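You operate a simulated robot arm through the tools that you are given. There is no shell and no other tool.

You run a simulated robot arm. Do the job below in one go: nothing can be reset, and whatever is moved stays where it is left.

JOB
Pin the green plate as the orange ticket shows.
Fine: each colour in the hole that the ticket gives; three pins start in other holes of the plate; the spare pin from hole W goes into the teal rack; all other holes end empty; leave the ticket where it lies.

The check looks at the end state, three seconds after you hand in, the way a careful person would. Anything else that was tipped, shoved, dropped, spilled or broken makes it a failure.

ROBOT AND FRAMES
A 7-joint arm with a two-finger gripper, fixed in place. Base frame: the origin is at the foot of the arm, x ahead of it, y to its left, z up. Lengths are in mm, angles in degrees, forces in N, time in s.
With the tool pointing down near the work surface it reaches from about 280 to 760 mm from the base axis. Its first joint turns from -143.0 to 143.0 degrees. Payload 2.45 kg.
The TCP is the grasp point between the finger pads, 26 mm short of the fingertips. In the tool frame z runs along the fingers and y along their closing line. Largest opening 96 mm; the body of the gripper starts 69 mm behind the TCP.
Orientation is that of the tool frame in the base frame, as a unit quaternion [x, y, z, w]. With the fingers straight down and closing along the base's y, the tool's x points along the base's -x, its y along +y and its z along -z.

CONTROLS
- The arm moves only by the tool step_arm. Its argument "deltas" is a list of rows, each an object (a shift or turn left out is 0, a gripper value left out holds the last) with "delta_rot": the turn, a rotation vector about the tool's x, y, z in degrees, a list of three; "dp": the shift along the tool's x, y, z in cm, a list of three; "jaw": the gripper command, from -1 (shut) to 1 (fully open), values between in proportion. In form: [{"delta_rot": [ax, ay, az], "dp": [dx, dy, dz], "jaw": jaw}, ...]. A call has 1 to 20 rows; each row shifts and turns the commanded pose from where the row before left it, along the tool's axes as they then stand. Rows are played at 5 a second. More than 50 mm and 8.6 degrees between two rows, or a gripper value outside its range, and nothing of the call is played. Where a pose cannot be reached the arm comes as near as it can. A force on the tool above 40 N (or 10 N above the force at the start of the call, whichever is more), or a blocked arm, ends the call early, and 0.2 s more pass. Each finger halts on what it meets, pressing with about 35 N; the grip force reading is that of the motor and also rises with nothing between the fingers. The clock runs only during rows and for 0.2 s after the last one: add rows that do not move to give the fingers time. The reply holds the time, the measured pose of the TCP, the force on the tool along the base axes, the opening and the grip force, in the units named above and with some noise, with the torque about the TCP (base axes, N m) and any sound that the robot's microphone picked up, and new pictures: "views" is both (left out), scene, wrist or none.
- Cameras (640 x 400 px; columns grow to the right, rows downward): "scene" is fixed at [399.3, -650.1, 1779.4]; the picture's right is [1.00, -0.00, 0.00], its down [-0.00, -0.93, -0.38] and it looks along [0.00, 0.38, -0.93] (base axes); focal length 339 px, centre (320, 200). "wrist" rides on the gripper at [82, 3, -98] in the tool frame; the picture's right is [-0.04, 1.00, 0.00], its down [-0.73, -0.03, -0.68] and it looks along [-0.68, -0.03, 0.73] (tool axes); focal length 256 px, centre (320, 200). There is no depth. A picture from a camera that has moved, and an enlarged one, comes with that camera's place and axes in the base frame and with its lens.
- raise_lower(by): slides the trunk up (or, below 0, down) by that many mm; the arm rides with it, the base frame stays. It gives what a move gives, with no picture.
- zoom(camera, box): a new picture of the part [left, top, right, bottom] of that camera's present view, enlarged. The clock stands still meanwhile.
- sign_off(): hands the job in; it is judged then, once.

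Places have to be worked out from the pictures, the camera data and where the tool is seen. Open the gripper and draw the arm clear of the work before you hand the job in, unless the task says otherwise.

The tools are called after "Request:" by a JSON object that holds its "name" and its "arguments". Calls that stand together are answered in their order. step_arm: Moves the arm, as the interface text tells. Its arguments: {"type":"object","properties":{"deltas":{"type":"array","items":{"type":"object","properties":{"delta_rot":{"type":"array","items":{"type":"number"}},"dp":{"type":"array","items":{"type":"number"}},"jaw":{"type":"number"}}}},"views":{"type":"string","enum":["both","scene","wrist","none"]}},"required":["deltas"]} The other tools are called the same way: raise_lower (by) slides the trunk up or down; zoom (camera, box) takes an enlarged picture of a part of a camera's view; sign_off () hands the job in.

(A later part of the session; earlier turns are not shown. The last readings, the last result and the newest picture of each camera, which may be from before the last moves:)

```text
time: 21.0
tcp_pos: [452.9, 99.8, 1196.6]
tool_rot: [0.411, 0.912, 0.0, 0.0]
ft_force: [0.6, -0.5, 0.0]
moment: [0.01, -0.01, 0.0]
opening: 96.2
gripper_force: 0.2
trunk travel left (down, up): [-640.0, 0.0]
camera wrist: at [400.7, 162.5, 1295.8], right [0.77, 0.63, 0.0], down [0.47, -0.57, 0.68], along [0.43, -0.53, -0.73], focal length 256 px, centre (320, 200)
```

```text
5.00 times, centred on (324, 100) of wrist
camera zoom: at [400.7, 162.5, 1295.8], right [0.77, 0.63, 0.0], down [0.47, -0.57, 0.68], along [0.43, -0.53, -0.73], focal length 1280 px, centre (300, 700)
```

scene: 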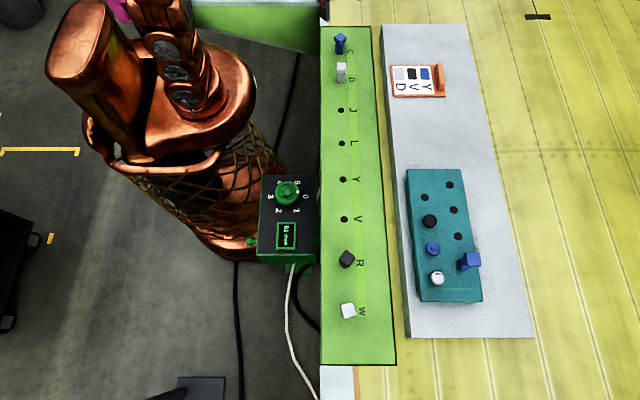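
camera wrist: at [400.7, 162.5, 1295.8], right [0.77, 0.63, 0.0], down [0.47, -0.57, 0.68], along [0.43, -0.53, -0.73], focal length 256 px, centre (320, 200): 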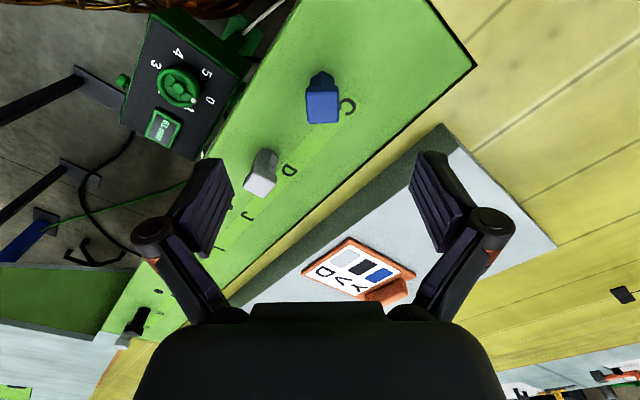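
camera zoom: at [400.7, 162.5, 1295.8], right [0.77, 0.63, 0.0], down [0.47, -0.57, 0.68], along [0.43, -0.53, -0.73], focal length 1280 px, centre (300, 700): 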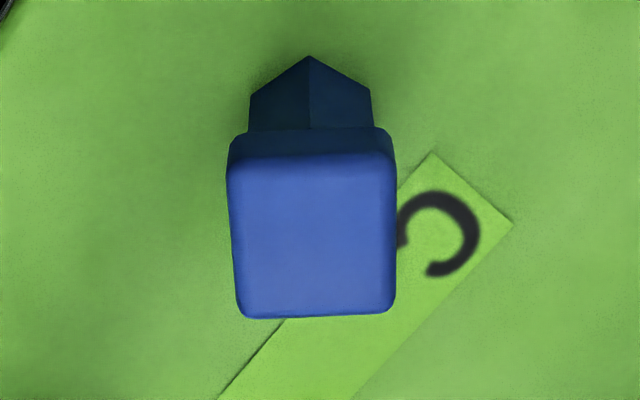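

The head is now square to the gripper and about 1.3 mm toward +tool-y. I'll shift and descend with open jaws around the head.

Request:
{"name": "step_arm", "arguments": {"deltas": [{"dp": [0, 0.12, 1.5], "jaw": 1}, {"dp": [0, 0, 2]}, {"dp": [0, 0, 2]}, {"dp": [0, 0, 2]}, {"dp": [0, 0, 1.4]}, {"dp": [0, 0, 1.05]}, {}, {}], "views": "wrist"}}

Request:
{"name": "zoom", "arguments": {"camera": "wrist", "box": [260, 90, 388, 220]}}

```text
time: 22.8
tcp_pos: [452.1, 100.7, 1097.1]
tool_rot: [0.409, 0.912, -0.001, -0.001]
ft_force: [0.2, 0.5, -0.1]
moment: [0.02, -0.01, 0.01]
opening: 96.2
gripper_force: 0.0
trunk travel left (down, up): [-640.0, 0.0]
camera wrist: at [400.7, 164.0, 1196.3], right [0.77, 0.63, 0.0], down [0.47, -0.57, 0.68], along [0.43, -0.53, -0.73], focal length 256 px, centre (320, 200)
```

wrist: 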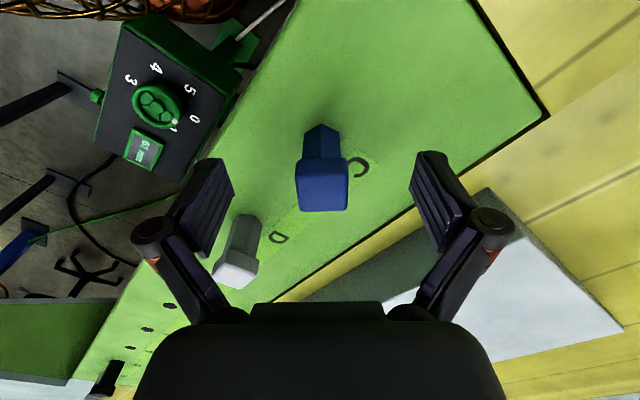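

```text
3.08 times, centred on (324, 155) of wrist
camera zoom: at [400.7, 164.0, 1196.3], right [0.77, 0.63, 0.0], down [0.47, -0.57, 0.68], along [0.43, -0.53, -0.73], focal length 788 px, centre (308, 338)
```

zoom: 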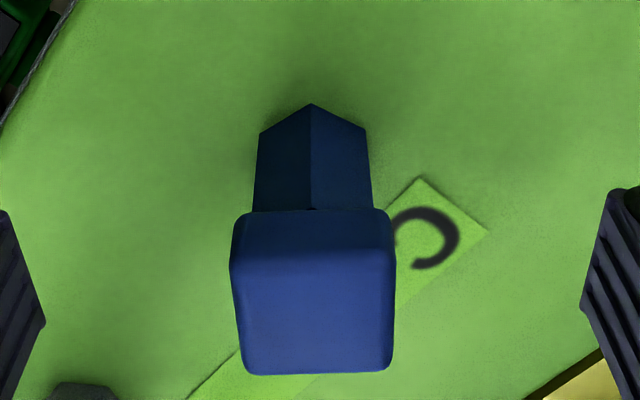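

The blue head is between the fingers, about 0.7 mm off centre. I'll nudge and close.

Request:
{"name": "step_arm", "arguments": {"deltas": [{"dp": [0, 0.06, 0], "jaw": 1}, {"jaw": 0}, {"jaw": -0.3}, {"jaw": -0.6}, {"jaw": -1}, {"jaw": -1}, {"jaw": -1}, {"jaw": -1}], "views": "none"}}

```text
time: 24.6
tcp_pos: [453.3, 100.7, 1097.5]
tool_rot: [0.41, 0.912, -0.001, 0.0]
ft_force: [0.2, 0.5, 1.7]
moment: [0.02, -0.04, 0.01]
opening: 24.3
gripper_force: 34.9
trunk travel left (down, up): [-640.0, 0.0]
```

The blue pin is gripped at 24.3 mm. I'll lift 100 mm and take a reference look at hole C beneath it.

Request:
{"name": "step_arm", "arguments": {"deltas": [{"dp": [0, 0, -0.5]}, {"dp": [0, 0, -0.8]}, {"dp": [0, 0, -1]}, {"dp": [0, 0, -1.2]}, {"dp": [0, 0, -1.3]}, {"dp": [0, 0, -1.3]}, {"dp": [0, 0, -1.3]}, {"dp": [0, 0, -1.3]}, {"dp": [0, 0, -1.3]}, {}, {}], "views": "both"}}

Request:
{"name": "zoom", "arguments": {"camera": "wrist", "box": [270, 60, 374, 200]}}

```text
time: 27.0
tcp_pos: [454.4, 101.3, 1197.4]
tool_rot: [0.41, 0.912, -0.001, 0.0]
ft_force: [-0.4, 0.0, -1.5]
moment: [0.0, -0.03, -0.02]
opening: 24.3
gripper_force: 35.0
trunk travel left (down, up): [-640.0, 0.0]
camera wrist: at [402.6, 164.1, 1296.0], right [0.77, 0.63, 0.0], down [0.47, -0.57, 0.68], along [0.43, -0.53, -0.73], focal length 256 px, centre (320, 200)
```

scene: 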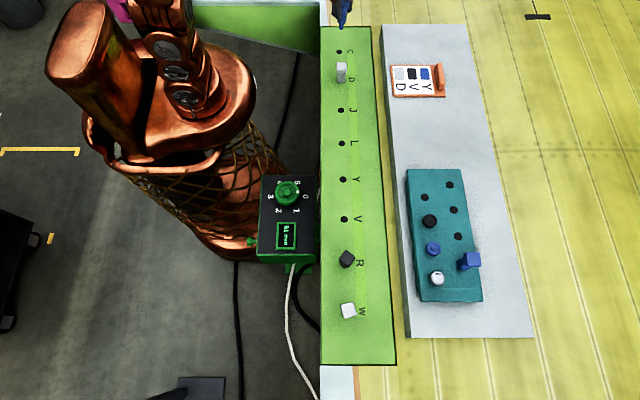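
wrist: 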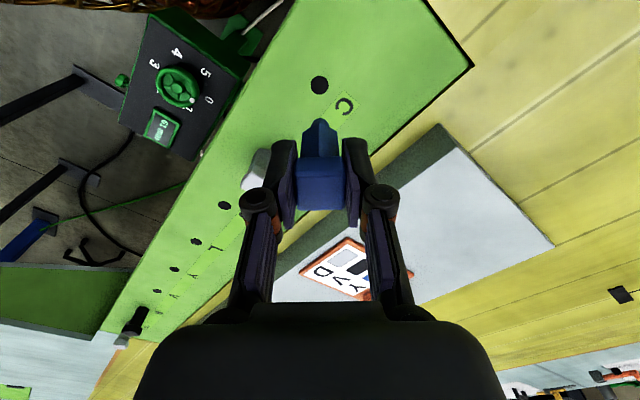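

```text
2.86 times, centred on (322, 130) of wrist
camera zoom: at [402.6, 164.1, 1296.0], right [0.77, 0.63, 0.0], down [0.47, -0.57, 0.68], along [0.43, -0.53, -0.73], focal length 731 px, centre (314, 400)
```

zoom: 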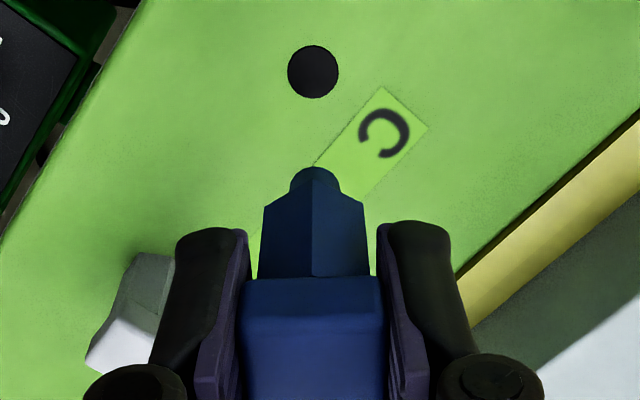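

Reference: hole C appears at zoom (313,72) beneath the held pin. I'll move -400 mm in y to Y at this height, where the pin bottom clears the D pin head.

Request:
{"name": "step_arm", "arguments": {"deltas": [{"dp": [-1.3595, -1.2073, 0]}, {"dp": [-2.719, -2.4145, 0]}, {"dp": [-2.719, -2.4145, 0]}, {"dp": [-2.719, -2.4145, 0]}, {"dp": [-2.719, -2.4145, 0]}, {"dp": [-2.719, -2.4145, 0]}, {"dp": [-2.719, -2.4145, 0]}, {"dp": [-2.719, -2.4145, 0]}, {"dp": [-2.719, -2.4145, 0]}, {"dp": [-2.719, -2.4145, 0]}, {"dp": [-2.719, -2.4145, 0]}, {"dp": [-1.3595, -1.2073, 0]}, {}, {}], "views": "both"}}

Request:
{"name": "zoom", "arguments": {"camera": "wrist", "box": [270, 60, 374, 200]}}

```text
time: 30.0
tcp_pos: [452.9, -299.8, 1199.1]
tool_rot: [0.41, 0.912, 0.0, 0.0]
ft_force: [0.6, 0.3, -0.8]
moment: [0.01, -0.01, -0.02]
opening: 24.2
gripper_force: 35.0
trunk travel left (down, up): [-640.0, 0.0]
camera wrist: at [400.4, -236.7, 1296.9], right [0.77, 0.63, 0.0], down [0.47, -0.57, 0.68], along [0.43, -0.53, -0.73], focal length 256 px, centre (320, 200)
```

scene: 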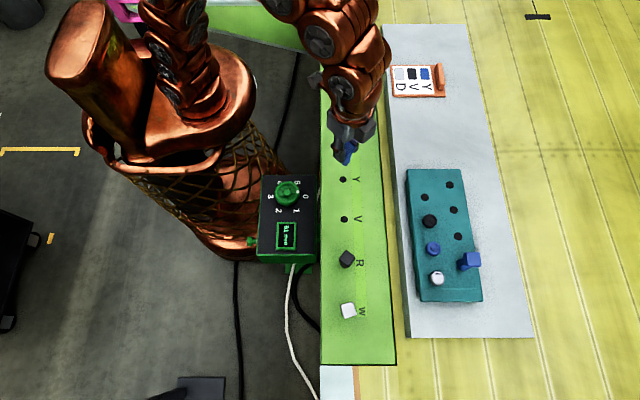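
wrist: 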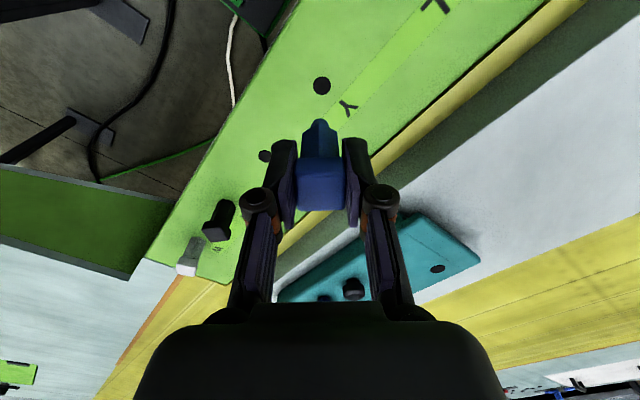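

```text
2.86 times, centred on (322, 130) of wrist
camera zoom: at [400.4, -236.7, 1296.9], right [0.77, 0.63, 0.0], down [0.47, -0.57, 0.68], along [0.43, -0.53, -0.73], focal length 731 px, centre (314, 400)
```

zoom: 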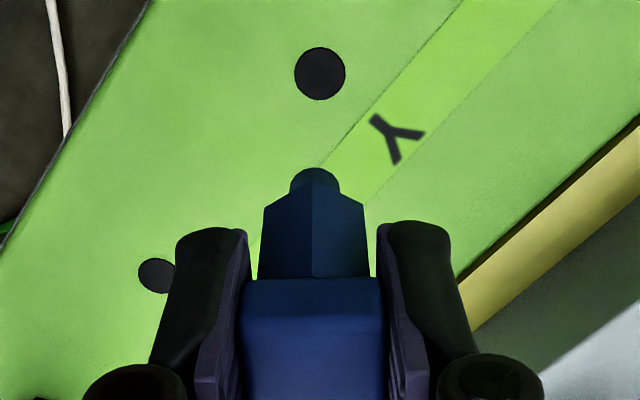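

Hole Y sits about 1.9 mm toward +tool-y from the held pin's axis. I'll correct that and descend until the tip is about 9 mm above the plate for a close check.

Request:
{"name": "step_arm", "arguments": {"deltas": [{"dp": [0, 0.19, 0]}, {"dp": [0, 0, 1.5]}, {"dp": [0, 0, 1.5]}, {"dp": [0, 0, 1.5]}, {"dp": [0, 0, 1.5]}, {"dp": [0, 0, 1.3]}, {}, {}], "views": "both"}}

Request:
{"name": "zoom", "arguments": {"camera": "wrist", "box": [296, 105, 344, 135]}}

Request:
{"name": "zoom", "arguments": {"camera": "scene", "box": [326, 164, 358, 189]}}

```text
time: 31.8
tcp_pos: [454.9, -295.7, 1125.2]
tool_rot: [0.41, 0.912, 0.0, 0.0]
ft_force: [0.3, 0.1, -0.1]
moment: [0.02, -0.01, 0.0]
opening: 24.2
gripper_force: 35.1
trunk travel left (down, up): [-640.0, 0.0]
camera wrist: at [402.7, -233.6, 1223.4], right [0.77, 0.63, 0.0], down [0.47, -0.57, 0.68], along [0.43, -0.53, -0.73], focal length 256 px, centre (320, 200)
```

scene: 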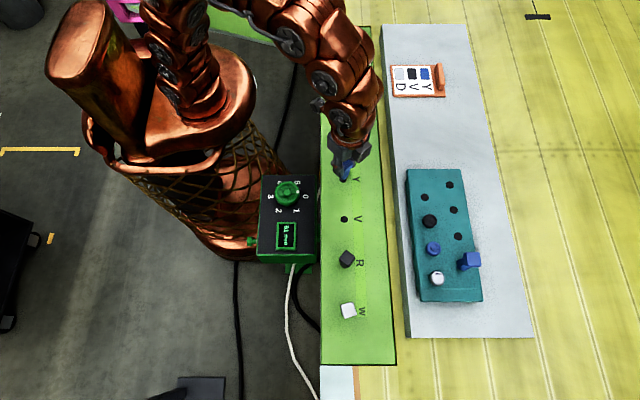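
wrist: 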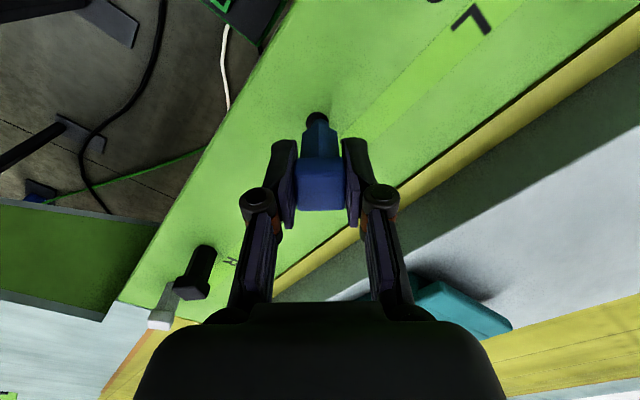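

```text
13.33 times, centred on (320, 120) of wrist
camera zoom: at [402.7, -233.6, 1223.4], right [0.77, 0.63, 0.0], down [0.47, -0.57, 0.68], along [0.43, -0.53, -0.73], focal length 3413 px, centre (320, 1267)
```

zoom: 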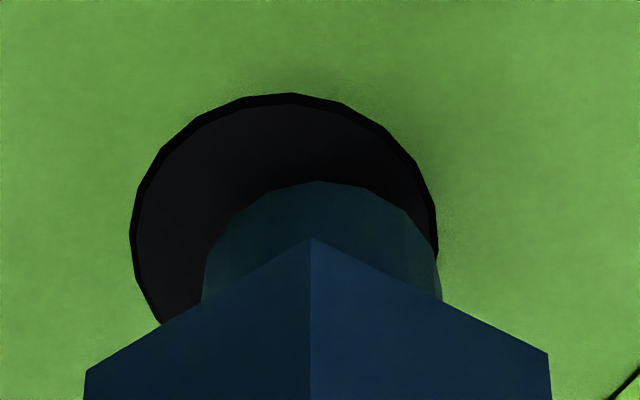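

```text
16.00 times, centred on (342, 176) of scene
camera zoom: at [399.3, -650.1, 1779.4], right [1.0, 0.0, 0.0], down [0.0, -0.93, -0.38], along [0.0, 0.38, -0.93], focal length 5424 px, centre (-32, 576)
```

zoom: 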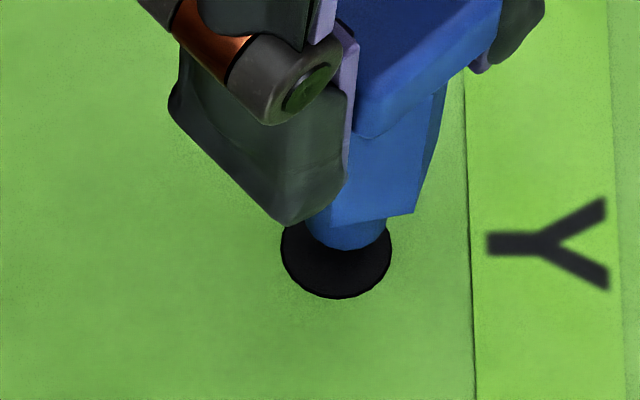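

The stem now reads about 2 mm too far in +y, as the arm settled after the long move. I'll correct by -2.2 mm in y and re-check at this height.

Request:
{"name": "step_arm", "arguments": {"deltas": [{"dp": [-0.145, -0.168, 0]}, {}, {}, {}], "views": "wrist"}}

Request:
{"name": "zoom", "arguments": {"camera": "wrist", "box": [296, 105, 344, 135]}}

Request:
{"name": "zoom", "arguments": {"camera": "scene", "box": [326, 164, 358, 189]}}

```text
time: 32.8
tcp_pos: [454.6, -299.2, 1124.8]
tool_rot: [0.41, 0.912, 0.0, 0.0]
ft_force: [0.6, 0.7, -0.3]
moment: [-0.03, -0.01, -0.02]
opening: 24.4
gripper_force: 34.6
trunk travel left (down, up): [-640.0, 0.0]
camera wrist: at [402.4, -236.0, 1223.4], right [0.77, 0.63, 0.0], down [0.47, -0.57, 0.68], along [0.43, -0.53, -0.73], focal length 256 px, centre (320, 200)
```

wrist: 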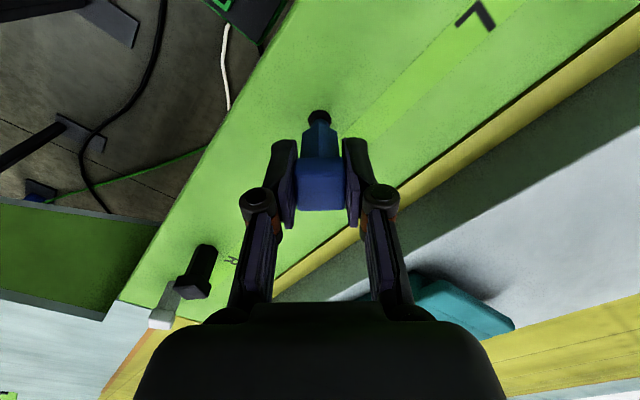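

```text
13.33 times, centred on (320, 120) of wrist
camera zoom: at [402.4, -236.0, 1223.4], right [0.77, 0.63, 0.0], down [0.47, -0.57, 0.68], along [0.43, -0.53, -0.73], focal length 3413 px, centre (320, 1267)
```

zoom: 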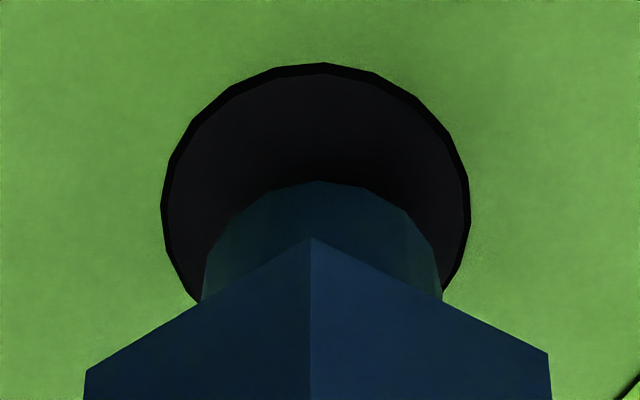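

```text
16.00 times, centred on (342, 176) of scene
camera zoom: at [399.3, -650.1, 1779.4], right [1.0, 0.0, 0.0], down [0.0, -0.93, -0.38], along [0.0, 0.38, -0.93], focal length 5424 px, centre (-32, 576)
```

zoom: 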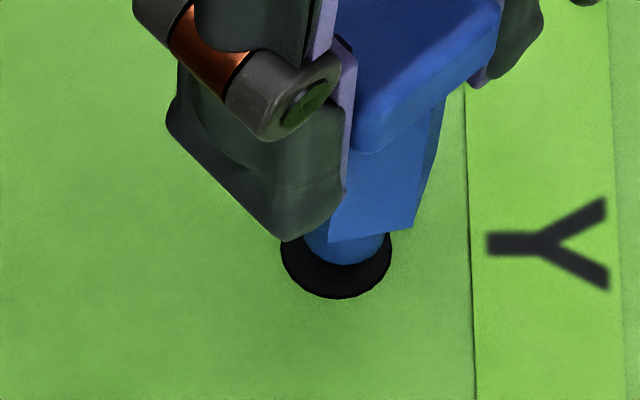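

Both views now put the stem centred over hole Y to within 1 mm. I'll lower to seat it.

Request:
{"name": "step_arm", "arguments": {"deltas": [{"dp": [0, 0, 0.5]}, {"dp": [0, 0, 0.5]}, {"dp": [0, 0, 0.5]}, {"dp": [0, 0, 0.5]}, {"dp": [0, 0, 0.4]}, {"dp": [0, 0, 0.2]}, {}, {}], "views": "wrist"}}

Request:
{"name": "zoom", "arguments": {"camera": "wrist", "box": [270, 90, 374, 190]}}

Request:
{"name": "zoom", "arguments": {"camera": "scene", "box": [326, 164, 358, 189]}}

```text
time: 34.6
tcp_pos: [454.9, -299.3, 1098.9]
tool_rot: [0.41, 0.912, 0.0, 0.0]
ft_force: [-1.0, 0.0, -0.8]
moment: [-0.03, 0.02, 0.02]
opening: 24.2
gripper_force: 35.0
trunk travel left (down, up): [-640.0, 0.0]
camera wrist: at [403.5, -237.0, 1197.5], right [0.77, 0.63, 0.0], down [0.47, -0.57, 0.68], along [0.43, -0.53, -0.73], focal length 256 px, centre (320, 200)
```

wrist: 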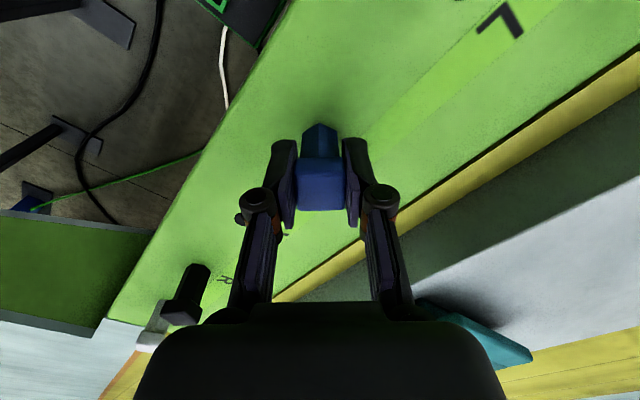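

```text
4.00 times, centred on (322, 140) of wrist
camera zoom: at [403.5, -237.0, 1197.5], right [0.77, 0.63, 0.0], down [0.47, -0.57, 0.68], along [0.43, -0.53, -0.73], focal length 1024 px, centre (312, 440)
```

zoom: 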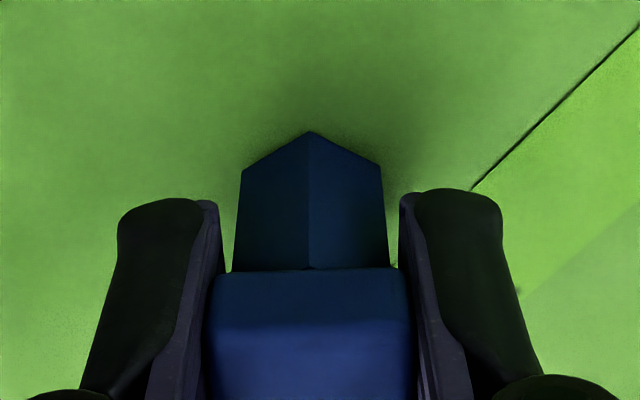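

```text
16.00 times, centred on (342, 176) of scene
camera zoom: at [399.3, -650.1, 1779.4], right [1.0, 0.0, 0.0], down [0.0, -0.93, -0.38], along [0.0, 0.38, -0.93], focal length 5424 px, centre (-32, 576)
```

zoom: 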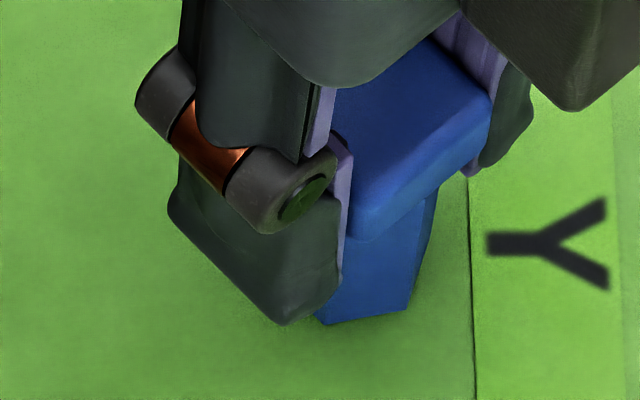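

The stem is in Y with the shoulder nearly touching and no force. I'll lower 1.2 mm and open.

Request:
{"name": "step_arm", "arguments": {"deltas": [{"dp": [0, 0, 0.12]}, {}, {"jaw": -0.4}, {"jaw": 0}, {"jaw": 0.4}, {"jaw": 0.4}, {"jaw": 0.4}], "views": "wrist"}}

```text
time: 36.2
tcp_pos: [454.9, -300.1, 1097.9]
tool_rot: [0.41, 0.912, 0.0, 0.0]
ft_force: [0.1, 0.3, -0.1]
moment: [-0.02, 0.01, 0.04]
opening: 67.2
gripper_force: 0.0
trunk travel left (down, up): [-640.0, 0.0]
camera wrist: at [403.6, -237.1, 1196.7], right [0.77, 0.63, 0.0], down [0.47, -0.57, 0.68], along [0.43, -0.53, -0.73], focal length 256 px, centre (320, 200)
```

wrist: 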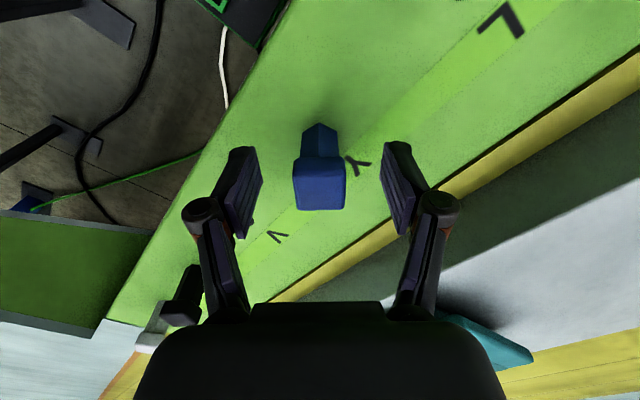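

Blue is released in Y. I'll go up 100 mm and move over R to inspect the black pin.

Request:
{"name": "step_arm", "arguments": {"deltas": [{"dp": [0, 0, -1.5], "jaw": 0.6}, {"dp": [0, 0, -2.5], "jaw": 1}, {"dp": [0, 0, -2.5]}, {"dp": [0, 0, -2.5]}, {"dp": [0, 0, -1.0]}, {"dp": [-1.496, -1.328, 0]}, {"dp": [-2.244, -1.992, 0]}, {"dp": [-2.244, -1.992, 0]}, {"dp": [-2.244, -1.992, 0]}, {"dp": [-2.244, -1.992, 0]}, {"dp": [-2.244, -1.992, 0]}, {"dp": [-2.244, -1.992, 0]}, {}, {}, {}], "views": "both"}}

Request:
{"name": "zoom", "arguments": {"camera": "wrist", "box": [260, 60, 388, 140]}}

Request:
{"name": "zoom", "arguments": {"camera": "scene", "box": [326, 155, 374, 190]}}

```text
time: 39.4
tcp_pos: [455.7, -498.4, 1197.8]
tool_rot: [0.41, 0.912, -0.001, 0.0]
ft_force: [-0.6, 0.2, -0.4]
moment: [0.02, -0.05, 0.01]
opening: 95.7
gripper_force: 0.1
trunk travel left (down, up): [-640.0, 0.0]
camera wrist: at [403.8, -436.1, 1296.0], right [0.77, 0.63, 0.0], down [0.47, -0.57, 0.68], along [0.43, -0.53, -0.73], focal length 256 px, centre (320, 200)
```

scene: 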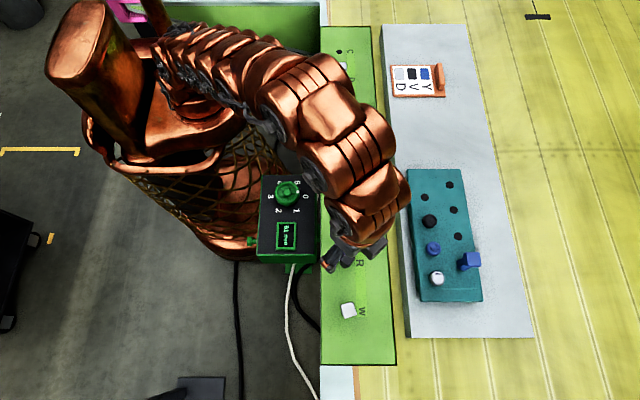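
wrist: 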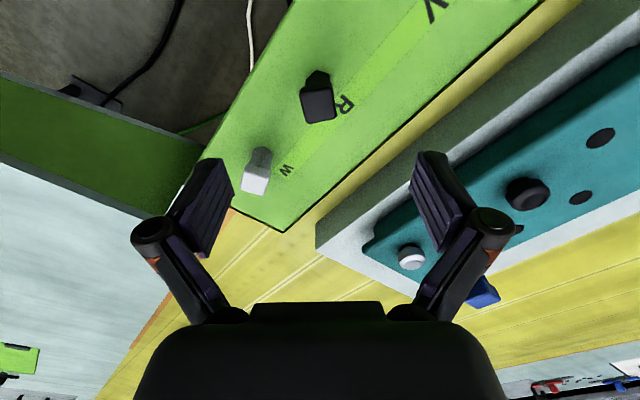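

```text
5.00 times, centred on (324, 100) of wrist
camera zoom: at [403.8, -436.1, 1296.0], right [0.77, 0.63, 0.0], down [0.47, -0.57, 0.68], along [0.43, -0.53, -0.73], focal length 1280 px, centre (300, 700)
```

zoom: 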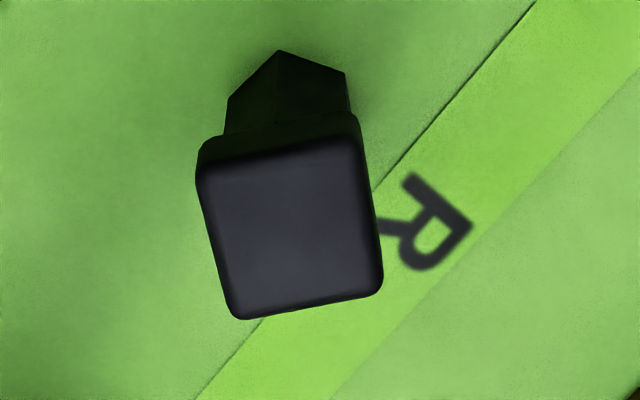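

```text
11.43 times, centred on (350, 172) of scene
camera zoom: at [399.3, -650.1, 1779.4], right [1.0, 0.0, 0.0], down [0.0, -0.93, -0.38], along [0.0, 0.38, -0.93], focal length 3874 px, centre (-23, 514)
```

zoom: 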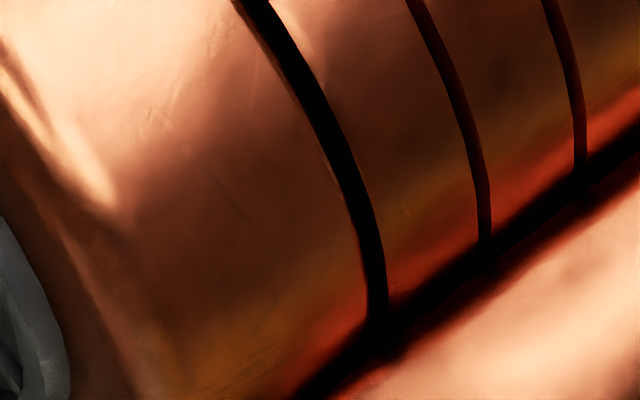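

The black head's centre is about 1 mm off, and its faces are rotated +7.9° relative to the gripper. I'll turn the tool by that, adjust, and descend around the head.

Request:
{"name": "step_arm", "arguments": {"deltas": [{"delta_rot": [0, 0, -7.9], "jaw": 1}, {"dp": [0.1, -0.1, 1.5]}, {"dp": [0, 0, 2]}, {"dp": [0, 0, 2]}, {"dp": [0, 0, 2]}, {"dp": [0, 0, 1.4]}, {"dp": [0, 0, 1.1]}, {}, {}], "views": "wrist"}}

Request:
{"name": "zoom", "arguments": {"camera": "wrist", "box": [260, 90, 388, 220]}}

```text
time: 41.4
tcp_pos: [453.9, -500.2, 1098.6]
tool_rot: [0.346, 0.938, 0.0, 0.001]
ft_force: [0.1, -0.4, -0.4]
moment: [0.02, 0.01, 0.01]
opening: 96.1
gripper_force: 0.1
trunk travel left (down, up): [-640.0, 0.0]
camera wrist: at [394.4, -445.1, 1196.5], right [0.68, 0.73, 0.0], down [0.54, -0.5, 0.68], along [0.5, -0.46, -0.73], focal length 256 px, centre (320, 200)
```

wrist: 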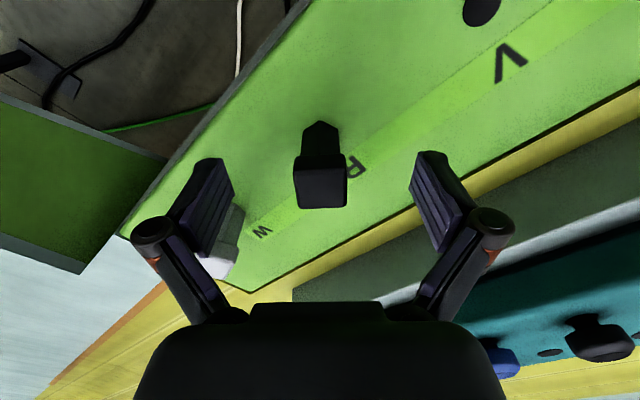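

```text
3.08 times, centred on (324, 155) of wrist
camera zoom: at [394.4, -445.1, 1196.5], right [0.68, 0.73, 0.0], down [0.54, -0.5, 0.68], along [0.5, -0.46, -0.73], focal length 788 px, centre (308, 338)
```

zoom: 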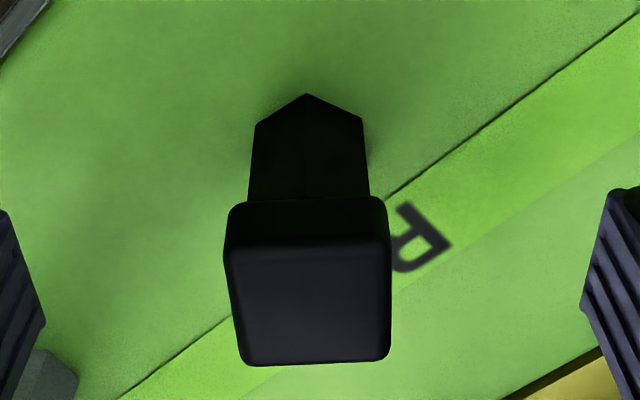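

The head is centred at u≈319.9 with about 1° of yaw left. I'll make a small yaw trim and close.

Request:
{"name": "step_arm", "arguments": {"deltas": [{"delta_rot": [0, 0, -1.2], "jaw": 1}, {"jaw": 0}, {"jaw": -0.3}, {"jaw": -0.6}, {"jaw": -1}, {"jaw": -1}, {"jaw": -1}, {"jaw": -1}], "views": "none"}}

```text
time: 43.2
tcp_pos: [454.4, -499.8, 1098.5]
tool_rot: [0.336, 0.942, 0.0, 0.0]
ft_force: [0.7, 0.2, 1.3]
moment: [0.03, -0.01, 0.01]
opening: 24.4
gripper_force: 35.3
trunk travel left (down, up): [-640.0, 0.0]
```

The black pin is gripped at 24.4 mm. I'll lift 80 mm, move +100 mm in y to V, and look.

Request:
{"name": "step_arm", "arguments": {"deltas": [{"dp": [0, 0, -0.5]}, {"dp": [0, 0, -0.8]}, {"dp": [0, 0, -1.1]}, {"dp": [0, 0, -1.4]}, {"dp": [0, 0, -1.4]}, {"dp": [0, 0, -1.4]}, {"dp": [0, 0, -1.4]}, {"dp": [0.633, 0.774, 0]}, {"dp": [1.266, 1.548, 0]}, {"dp": [1.266, 1.548, 0]}, {"dp": [1.266, 1.548, 0]}, {"dp": [1.266, 1.548, 0]}, {"dp": [0.633, 0.774, 0]}, {}, {}, {}], "views": "both"}}

Request:
{"name": "zoom", "arguments": {"camera": "wrist", "box": [270, 60, 374, 200]}}

```text
time: 46.6
tcp_pos: [453.6, -399.6, 1177.9]
tool_rot: [0.337, 0.942, -0.001, 0.0]
ft_force: [0.2, -0.4, -0.6]
moment: [0.03, 0.02, 0.01]
opening: 24.1
gripper_force: 35.0
trunk travel left (down, up): [-640.0, 0.0]
camera wrist: at [392.5, -345.2, 1276.2], right [0.66, 0.75, 0.0], down [0.55, -0.49, 0.68], along [0.51, -0.45, -0.73], focal length 256 px, centre (320, 200)
```

scene: 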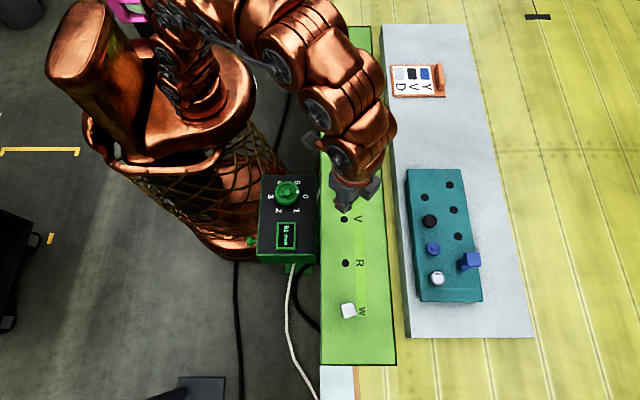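
wrist: 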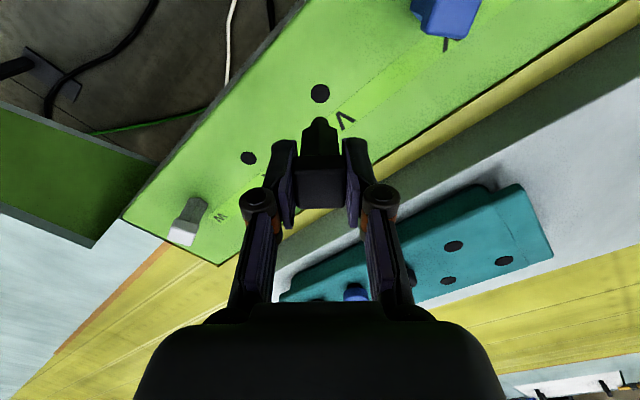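

```text
2.86 times, centred on (322, 130) of wrist
camera zoom: at [392.5, -345.2, 1276.2], right [0.66, 0.75, 0.0], down [0.55, -0.49, 0.68], along [0.51, -0.45, -0.73], focal length 731 px, centre (314, 400)
```

zoom: 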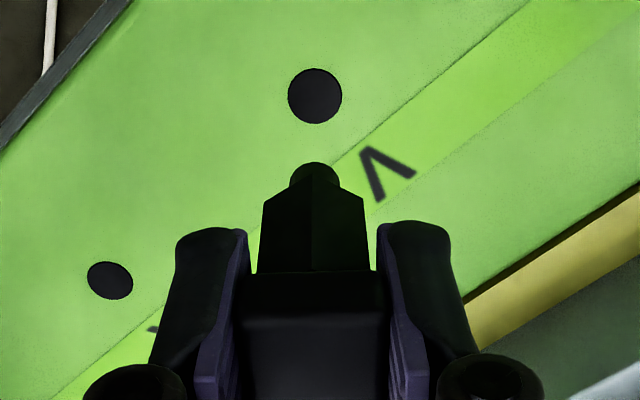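

Hole V lines up well laterally. I'll descend until the tip is about 9 mm above the plate for the close check.

Request:
{"name": "step_arm", "arguments": {"deltas": [{"dp": [0, 0, 1.3]}, {"dp": [0, 0, 1.3]}, {"dp": [0, 0, 1.3]}, {"dp": [0, 0, 1.4]}, {}, {}, {}], "views": "wrist"}}

Request:
{"name": "zoom", "arguments": {"camera": "wrist", "box": [296, 105, 344, 135]}}

Request:
{"name": "zoom", "arguments": {"camera": "scene", "box": [328, 204, 360, 229]}}

```text
time: 48.2
tcp_pos: [453.4, -398.2, 1124.7]
tool_rot: [0.337, 0.942, 0.0, 0.0]
ft_force: [-0.3, 0.4, -0.8]
moment: [-0.01, -0.01, 0.02]
opening: 24.6
gripper_force: 35.2
trunk travel left (down, up): [-640.0, 0.0]
camera wrist: at [392.5, -344.9, 1223.2], right [0.66, 0.75, 0.0], down [0.55, -0.49, 0.68], along [0.51, -0.45, -0.73], focal length 256 px, centre (320, 200)
```

wrist: 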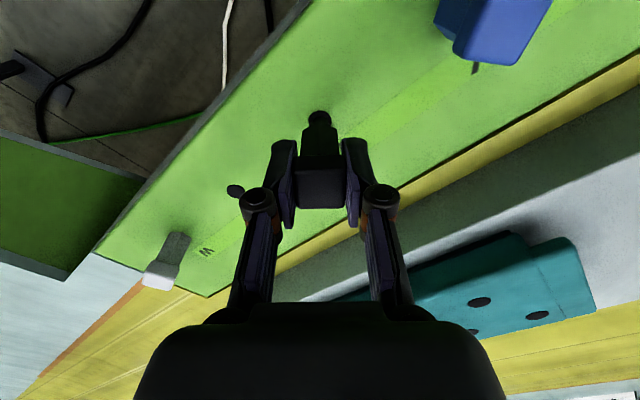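

```text
13.33 times, centred on (320, 120) of wrist
camera zoom: at [392.5, -344.9, 1223.2], right [0.66, 0.75, 0.0], down [0.55, -0.49, 0.68], along [0.51, -0.45, -0.73], focal length 3413 px, centre (320, 1267)
```

zoom: 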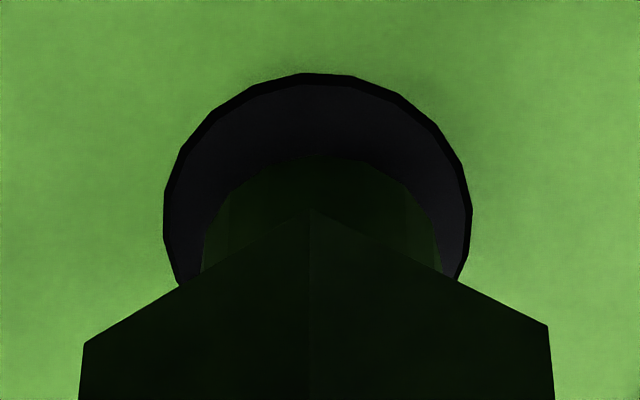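

```text
16.00 times, centred on (344, 216) of scene
camera zoom: at [399.3, -650.1, 1779.4], right [1.0, 0.0, 0.0], down [0.0, -0.93, -0.38], along [0.0, 0.38, -0.93], focal length 5424 px, centre (-64, -64)
```

zoom: 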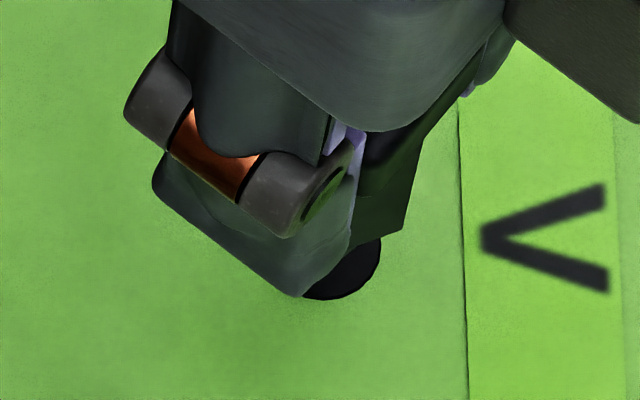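

Laterally it is centred, but the stem needs about 1.4 mm forward (-tool x) compared with the previous good insertions. I'll correct that and lower to seat.

Request:
{"name": "step_arm", "arguments": {"deltas": [{"dp": [-0.14, -0.02, 0]}, {}, {"dp": [0, 0, 0.5]}, {"dp": [0, 0, 0.5]}, {"dp": [0, 0, 0.5]}, {"dp": [0, 0, 0.5]}, {"dp": [0, 0, 0.4]}, {"dp": [0, 0, 0.2]}, {}, {}], "views": "wrist"}}

Request:
{"name": "zoom", "arguments": {"camera": "wrist", "box": [270, 90, 374, 190]}}

Request:
{"name": "zoom", "arguments": {"camera": "scene", "box": [328, 204, 360, 229]}}

```text
time: 50.4
tcp_pos: [455.0, -400.1, 1098.3]
tool_rot: [0.337, 0.941, 0.0, -0.001]
ft_force: [-1.1, 0.6, -0.9]
moment: [0.02, -0.03, -0.01]
opening: 24.1
gripper_force: 34.7
trunk travel left (down, up): [-640.0, 0.0]
camera wrist: at [394.1, -346.7, 1196.8], right [0.66, 0.75, 0.0], down [0.55, -0.49, 0.68], along [0.51, -0.45, -0.73], focal length 256 px, centre (320, 200)
```

wrist: 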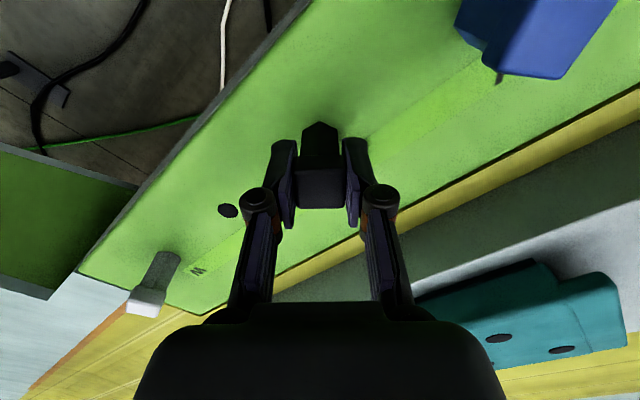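

```text
4.00 times, centred on (322, 140) of wrist
camera zoom: at [394.1, -346.7, 1196.8], right [0.66, 0.75, 0.0], down [0.55, -0.49, 0.68], along [0.51, -0.45, -0.73], focal length 1024 px, centre (312, 440)
```

zoom: 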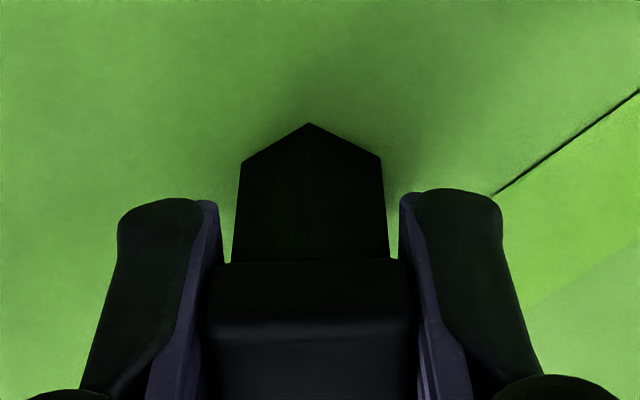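

```text
16.00 times, centred on (344, 216) of scene
camera zoom: at [399.3, -650.1, 1779.4], right [1.0, 0.0, 0.0], down [0.0, -0.93, -0.38], along [0.0, 0.38, -0.93], focal length 5424 px, centre (-64, -64)
```

zoom: 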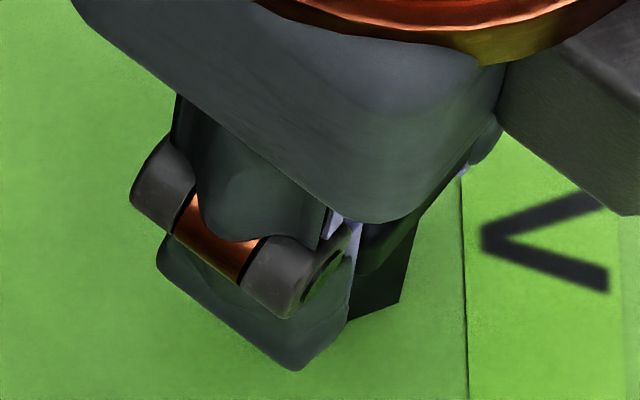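

The black pin is down in V at the same height as when it was gripped, with no force. I'll release it.

Request:
{"name": "step_arm", "arguments": {"deltas": [{"dp": [0, 0, 0.04]}, {"jaw": -0.4}, {"jaw": 0}, {"jaw": 0.4}, {"jaw": 0.4}, {"jaw": 0.4}], "views": "wrist"}}

```text
time: 51.8
tcp_pos: [455.3, -399.1, 1098.7]
tool_rot: [0.336, 0.942, 0.0, 0.0]
ft_force: [-0.4, -0.8, -0.2]
moment: [0.01, -0.01, -0.02]
opening: 67.3
gripper_force: 0.0
trunk travel left (down, up): [-640.0, 0.0]
camera wrist: at [393.7, -346.4, 1196.4], right [0.66, 0.75, 0.0], down [0.55, -0.49, 0.68], along [0.51, -0.45, -0.73], focal length 256 px, centre (320, 200)
```

wrist: 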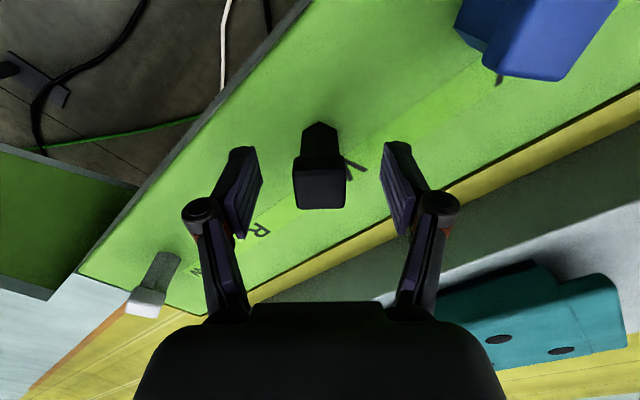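

Black is in V. I'll rise, rotate the tool to yaw about -76° to match the W head (about +14° mod 90) and put the closing line along x, then move -200 mm in y over W.

Request:
{"name": "step_arm", "arguments": {"deltas": [{"dp": [0, 0, -1.5], "jaw": 0.6}, {"dp": [0, 0, -2.5], "jaw": 1}, {"dp": [0, 0, -2.5]}, {"dp": [0, 0, -2.5]}, {"delta_rot": [0, 0, 7.34]}, {"delta_rot": [0, 0, 7.34]}, {"delta_rot": [0, 0, 7.34]}, {"delta_rot": [0, 0, 7.34]}, {"delta_rot": [0, 0, 7.34]}, {"dp": [-2.425, -0.605, 0]}, {"dp": [-2.425, -0.605, 0]}, {"dp": [-2.425, -0.605, 0]}, {"dp": [-2.425, -0.605, 0]}, {"dp": [-2.425, -0.605, 0]}, {"dp": [-2.425, -0.605, 0]}, {"dp": [-2.425, -0.605, 0]}, {"dp": [-2.425, -0.605, 0]}, {}, {}], "views": "both"}}

Request:
{"name": "zoom", "arguments": {"camera": "wrist", "box": [260, 60, 388, 140]}}

```text
time: 55.8
tcp_pos: [453.4, -509.4, 1186.6]
tool_rot: [0.615, 0.788, 0.0, -0.001]
ft_force: [0.1, 0.6, 0.4]
moment: [0.0, 0.04, 0.02]
opening: 96.1
gripper_force: 0.0
out of reach, approached as far as the arm can: row 14, 15, 16, 17
trunk travel left (down, up): [-640.0, 0.0]
camera wrist: at [437.7, -430.6, 1285.5], right [0.98, 0.2, 0.0], down [0.15, -0.72, 0.68], along [0.14, -0.67, -0.73], focal length 256 px, centre (320, 200)
```

scene: 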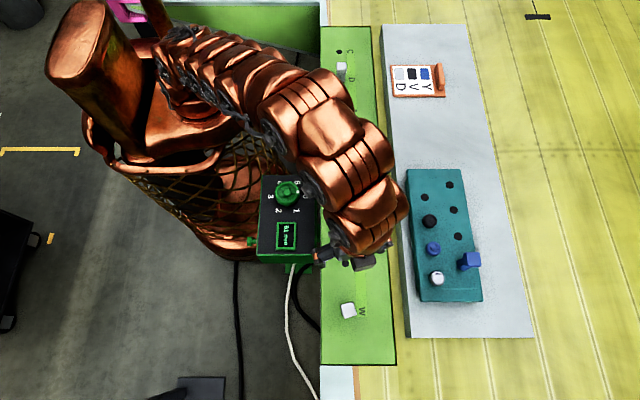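
wrist: 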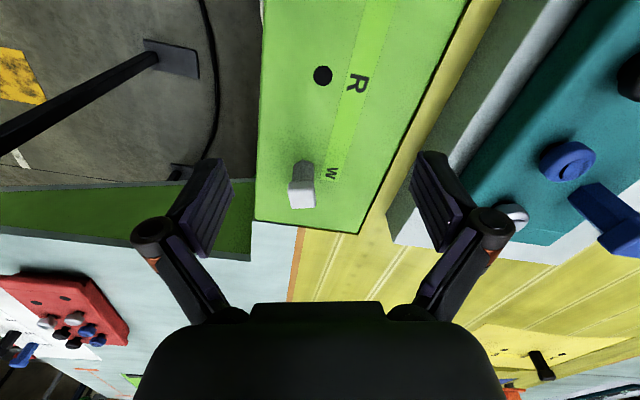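

```text
5.00 times, centred on (324, 100) of wrist
camera zoom: at [437.7, -430.6, 1285.5], right [0.98, 0.2, 0.0], down [0.15, -0.72, 0.68], along [0.14, -0.67, -0.73], focal length 1280 px, centre (300, 700)
```

zoom: 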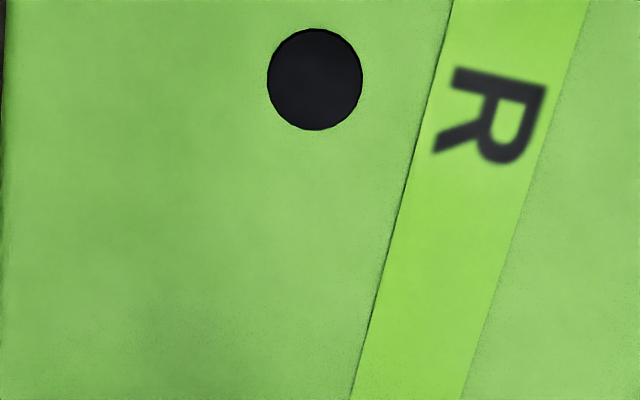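

Above W at z≈1187 the arm can't extend past about 681 mm radius. I'll send a still row to see where the commanded pose stands.

Request:
{"name": "step_arm", "arguments": {"deltas": [{}], "views": "none"}}

```text
time: 56.2
tcp_pos: [454.2, -511.6, 1188.1]
tool_rot: [0.616, 0.788, 0.0, 0.0]
ft_force: [0.5, 0.1, 0.3]
moment: [-0.01, -0.01, 0.0]
opening: 96.2
gripper_force: 0.1
trunk travel left (down, up): [-640.0, 0.0]
```

The commanded pose was reset to the reached one. I'll test whether reach improves lower down: descend 60 mm, then move outward 40 mm. The open fingers stay clear of the W head on both sides in x.

Request:
{"name": "step_arm", "arguments": {"deltas": [{"dp": [0, 0, 2]}, {"dp": [0, 0, 2]}, {"dp": [0, 0, 2]}, {"dp": [-0.97, -0.241, 0]}, {"dp": [-0.97, -0.241, 0]}, {"dp": [-0.97, -0.241, 0]}, {"dp": [-0.97, -0.241, 0]}, {}], "views": "wrist"}}

```text
time: 58.0
tcp_pos: [454.8, -551.0, 1127.3]
tool_rot: [0.616, 0.788, 0.0, 0.0]
ft_force: [-0.1, 0.4, 0.2]
moment: [0.02, -0.02, 0.02]
opening: 96.3
gripper_force: 0.0
trunk travel left (down, up): [-640.0, 0.0]
camera wrist: at [438.4, -471.3, 1225.5], right [0.98, 0.2, 0.0], down [0.15, -0.72, 0.68], along [0.14, -0.66, -0.73], focal length 256 px, centre (320, 200)
```

wrist: 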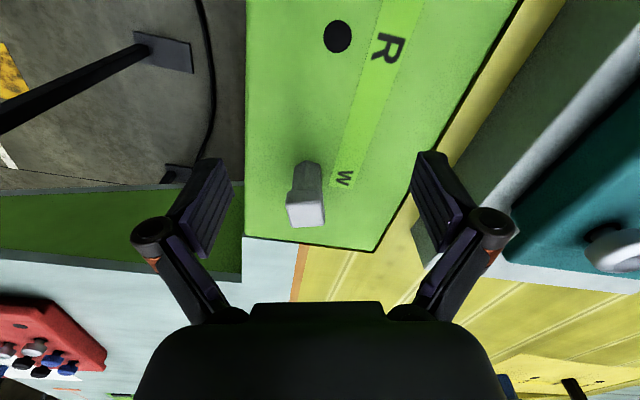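

At z=1127 radius 714 is reachable, so reach grows as the tool goes lower. I'll carry on outward toward W in small steps with the jaws fully open, straddling the head.

Request:
{"name": "step_arm", "arguments": {"deltas": [{"dp": [-0.97, -0.241, 0]}, {"dp": [-0.97, -0.241, 0]}, {"dp": [-0.97, -0.241, 0]}, {"dp": [-0.97, -0.241, 0]}, {"dp": [-0.87, -0.216, 0]}, {}, {}], "views": "wrist"}}

Request:
{"name": "zoom", "arguments": {"camera": "wrist", "box": [260, 90, 388, 220]}}

```text
time: 59.6
tcp_pos: [453.3, -558.9, 1124.2]
tool_rot: [0.616, 0.788, -0.001, 0.001]
ft_force: [0.1, 0.3, 0.9]
moment: [-0.03, -0.01, 0.0]
opening: 96.3
gripper_force: 0.0
out of reach, approached as far as the arm can: row 1, 2, 3, 4, 5
trunk travel left (down, up): [-640.0, 0.0]
camera wrist: at [436.9, -479.4, 1222.7], right [0.98, 0.2, 0.0], down [0.15, -0.72, 0.68], along [0.14, -0.66, -0.73], focal length 256 px, centre (320, 200)
```

wrist: 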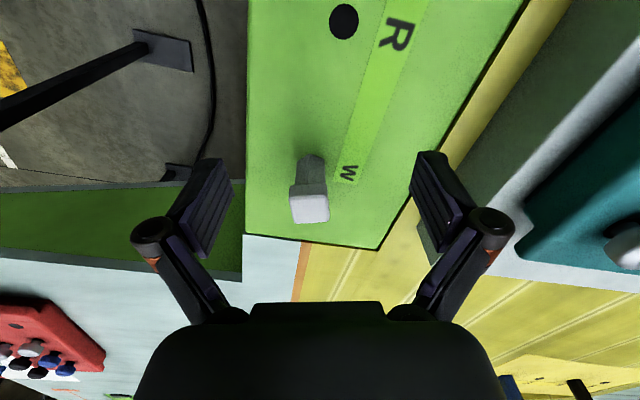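

```text
3.08 times, centred on (324, 155) of wrist
camera zoom: at [436.9, -479.4, 1222.7], right [0.98, 0.2, 0.0], down [0.15, -0.72, 0.68], along [0.14, -0.66, -0.73], focal length 788 px, centre (308, 338)
```

zoom: 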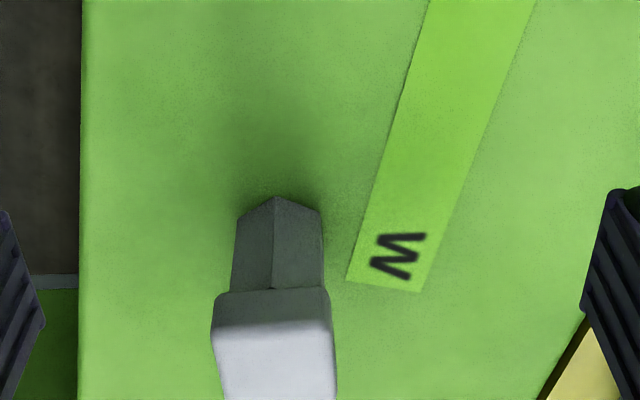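

The straight-down limit here is r≈720 at z=1124, and W at r≈752 is just beyond it. Tilting about the closing line with fingers pointing outward pulls the wrist inward while the pads stay flat on the head, so the pin remains vertical. I'll tilt 20° about tool y in place and check.

Request:
{"name": "step_arm", "arguments": {"deltas": [{"delta_rot": [0, -5, 0], "jaw": 1}, {"delta_rot": [0, -5, 0]}, {"delta_rot": [0, -5, 0]}, {"delta_rot": [0, -5, 0]}, {}, {}], "views": "both"}}

Request:
{"name": "zoom", "arguments": {"camera": "wrist", "box": [230, 70, 390, 200]}}

```text
time: 61.0
tcp_pos: [453.8, -559.4, 1124.8]
tool_rot: [0.606, 0.777, -0.107, 0.137]
ft_force: [-0.6, 0.3, 0.1]
moment: [-0.01, 0.01, 0.02]
opening: 96.0
gripper_force: 0.1
trunk travel left (down, up): [-640.0, 0.0]
camera wrist: at [429.9, -451.6, 1189.9], right [0.98, 0.21, 0.01], down [0.08, -0.45, 0.89], along [0.19, -0.87, -0.46], focal length 256 px, centre (320, 200)
```

scene: 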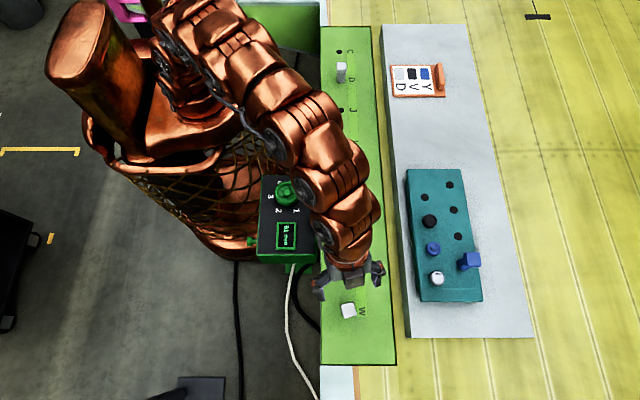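
wrist: 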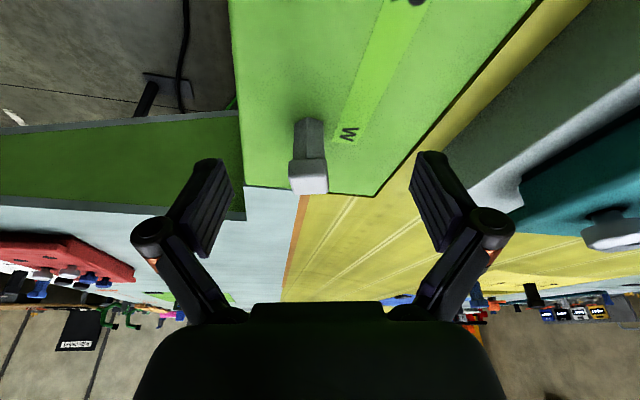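

```text
3.08 times, centred on (310, 135) of wrist
camera zoom: at [429.9, -451.6, 1189.9], right [0.98, 0.21, 0.01], down [0.08, -0.45, 0.89], along [0.19, -0.87, -0.46], focal length 788 px, centre (351, 400)
```

zoom: 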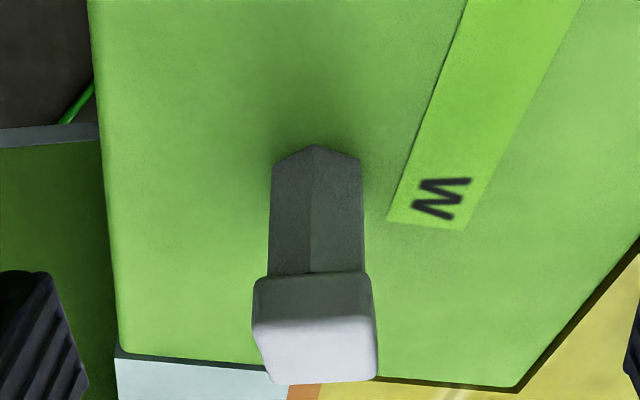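

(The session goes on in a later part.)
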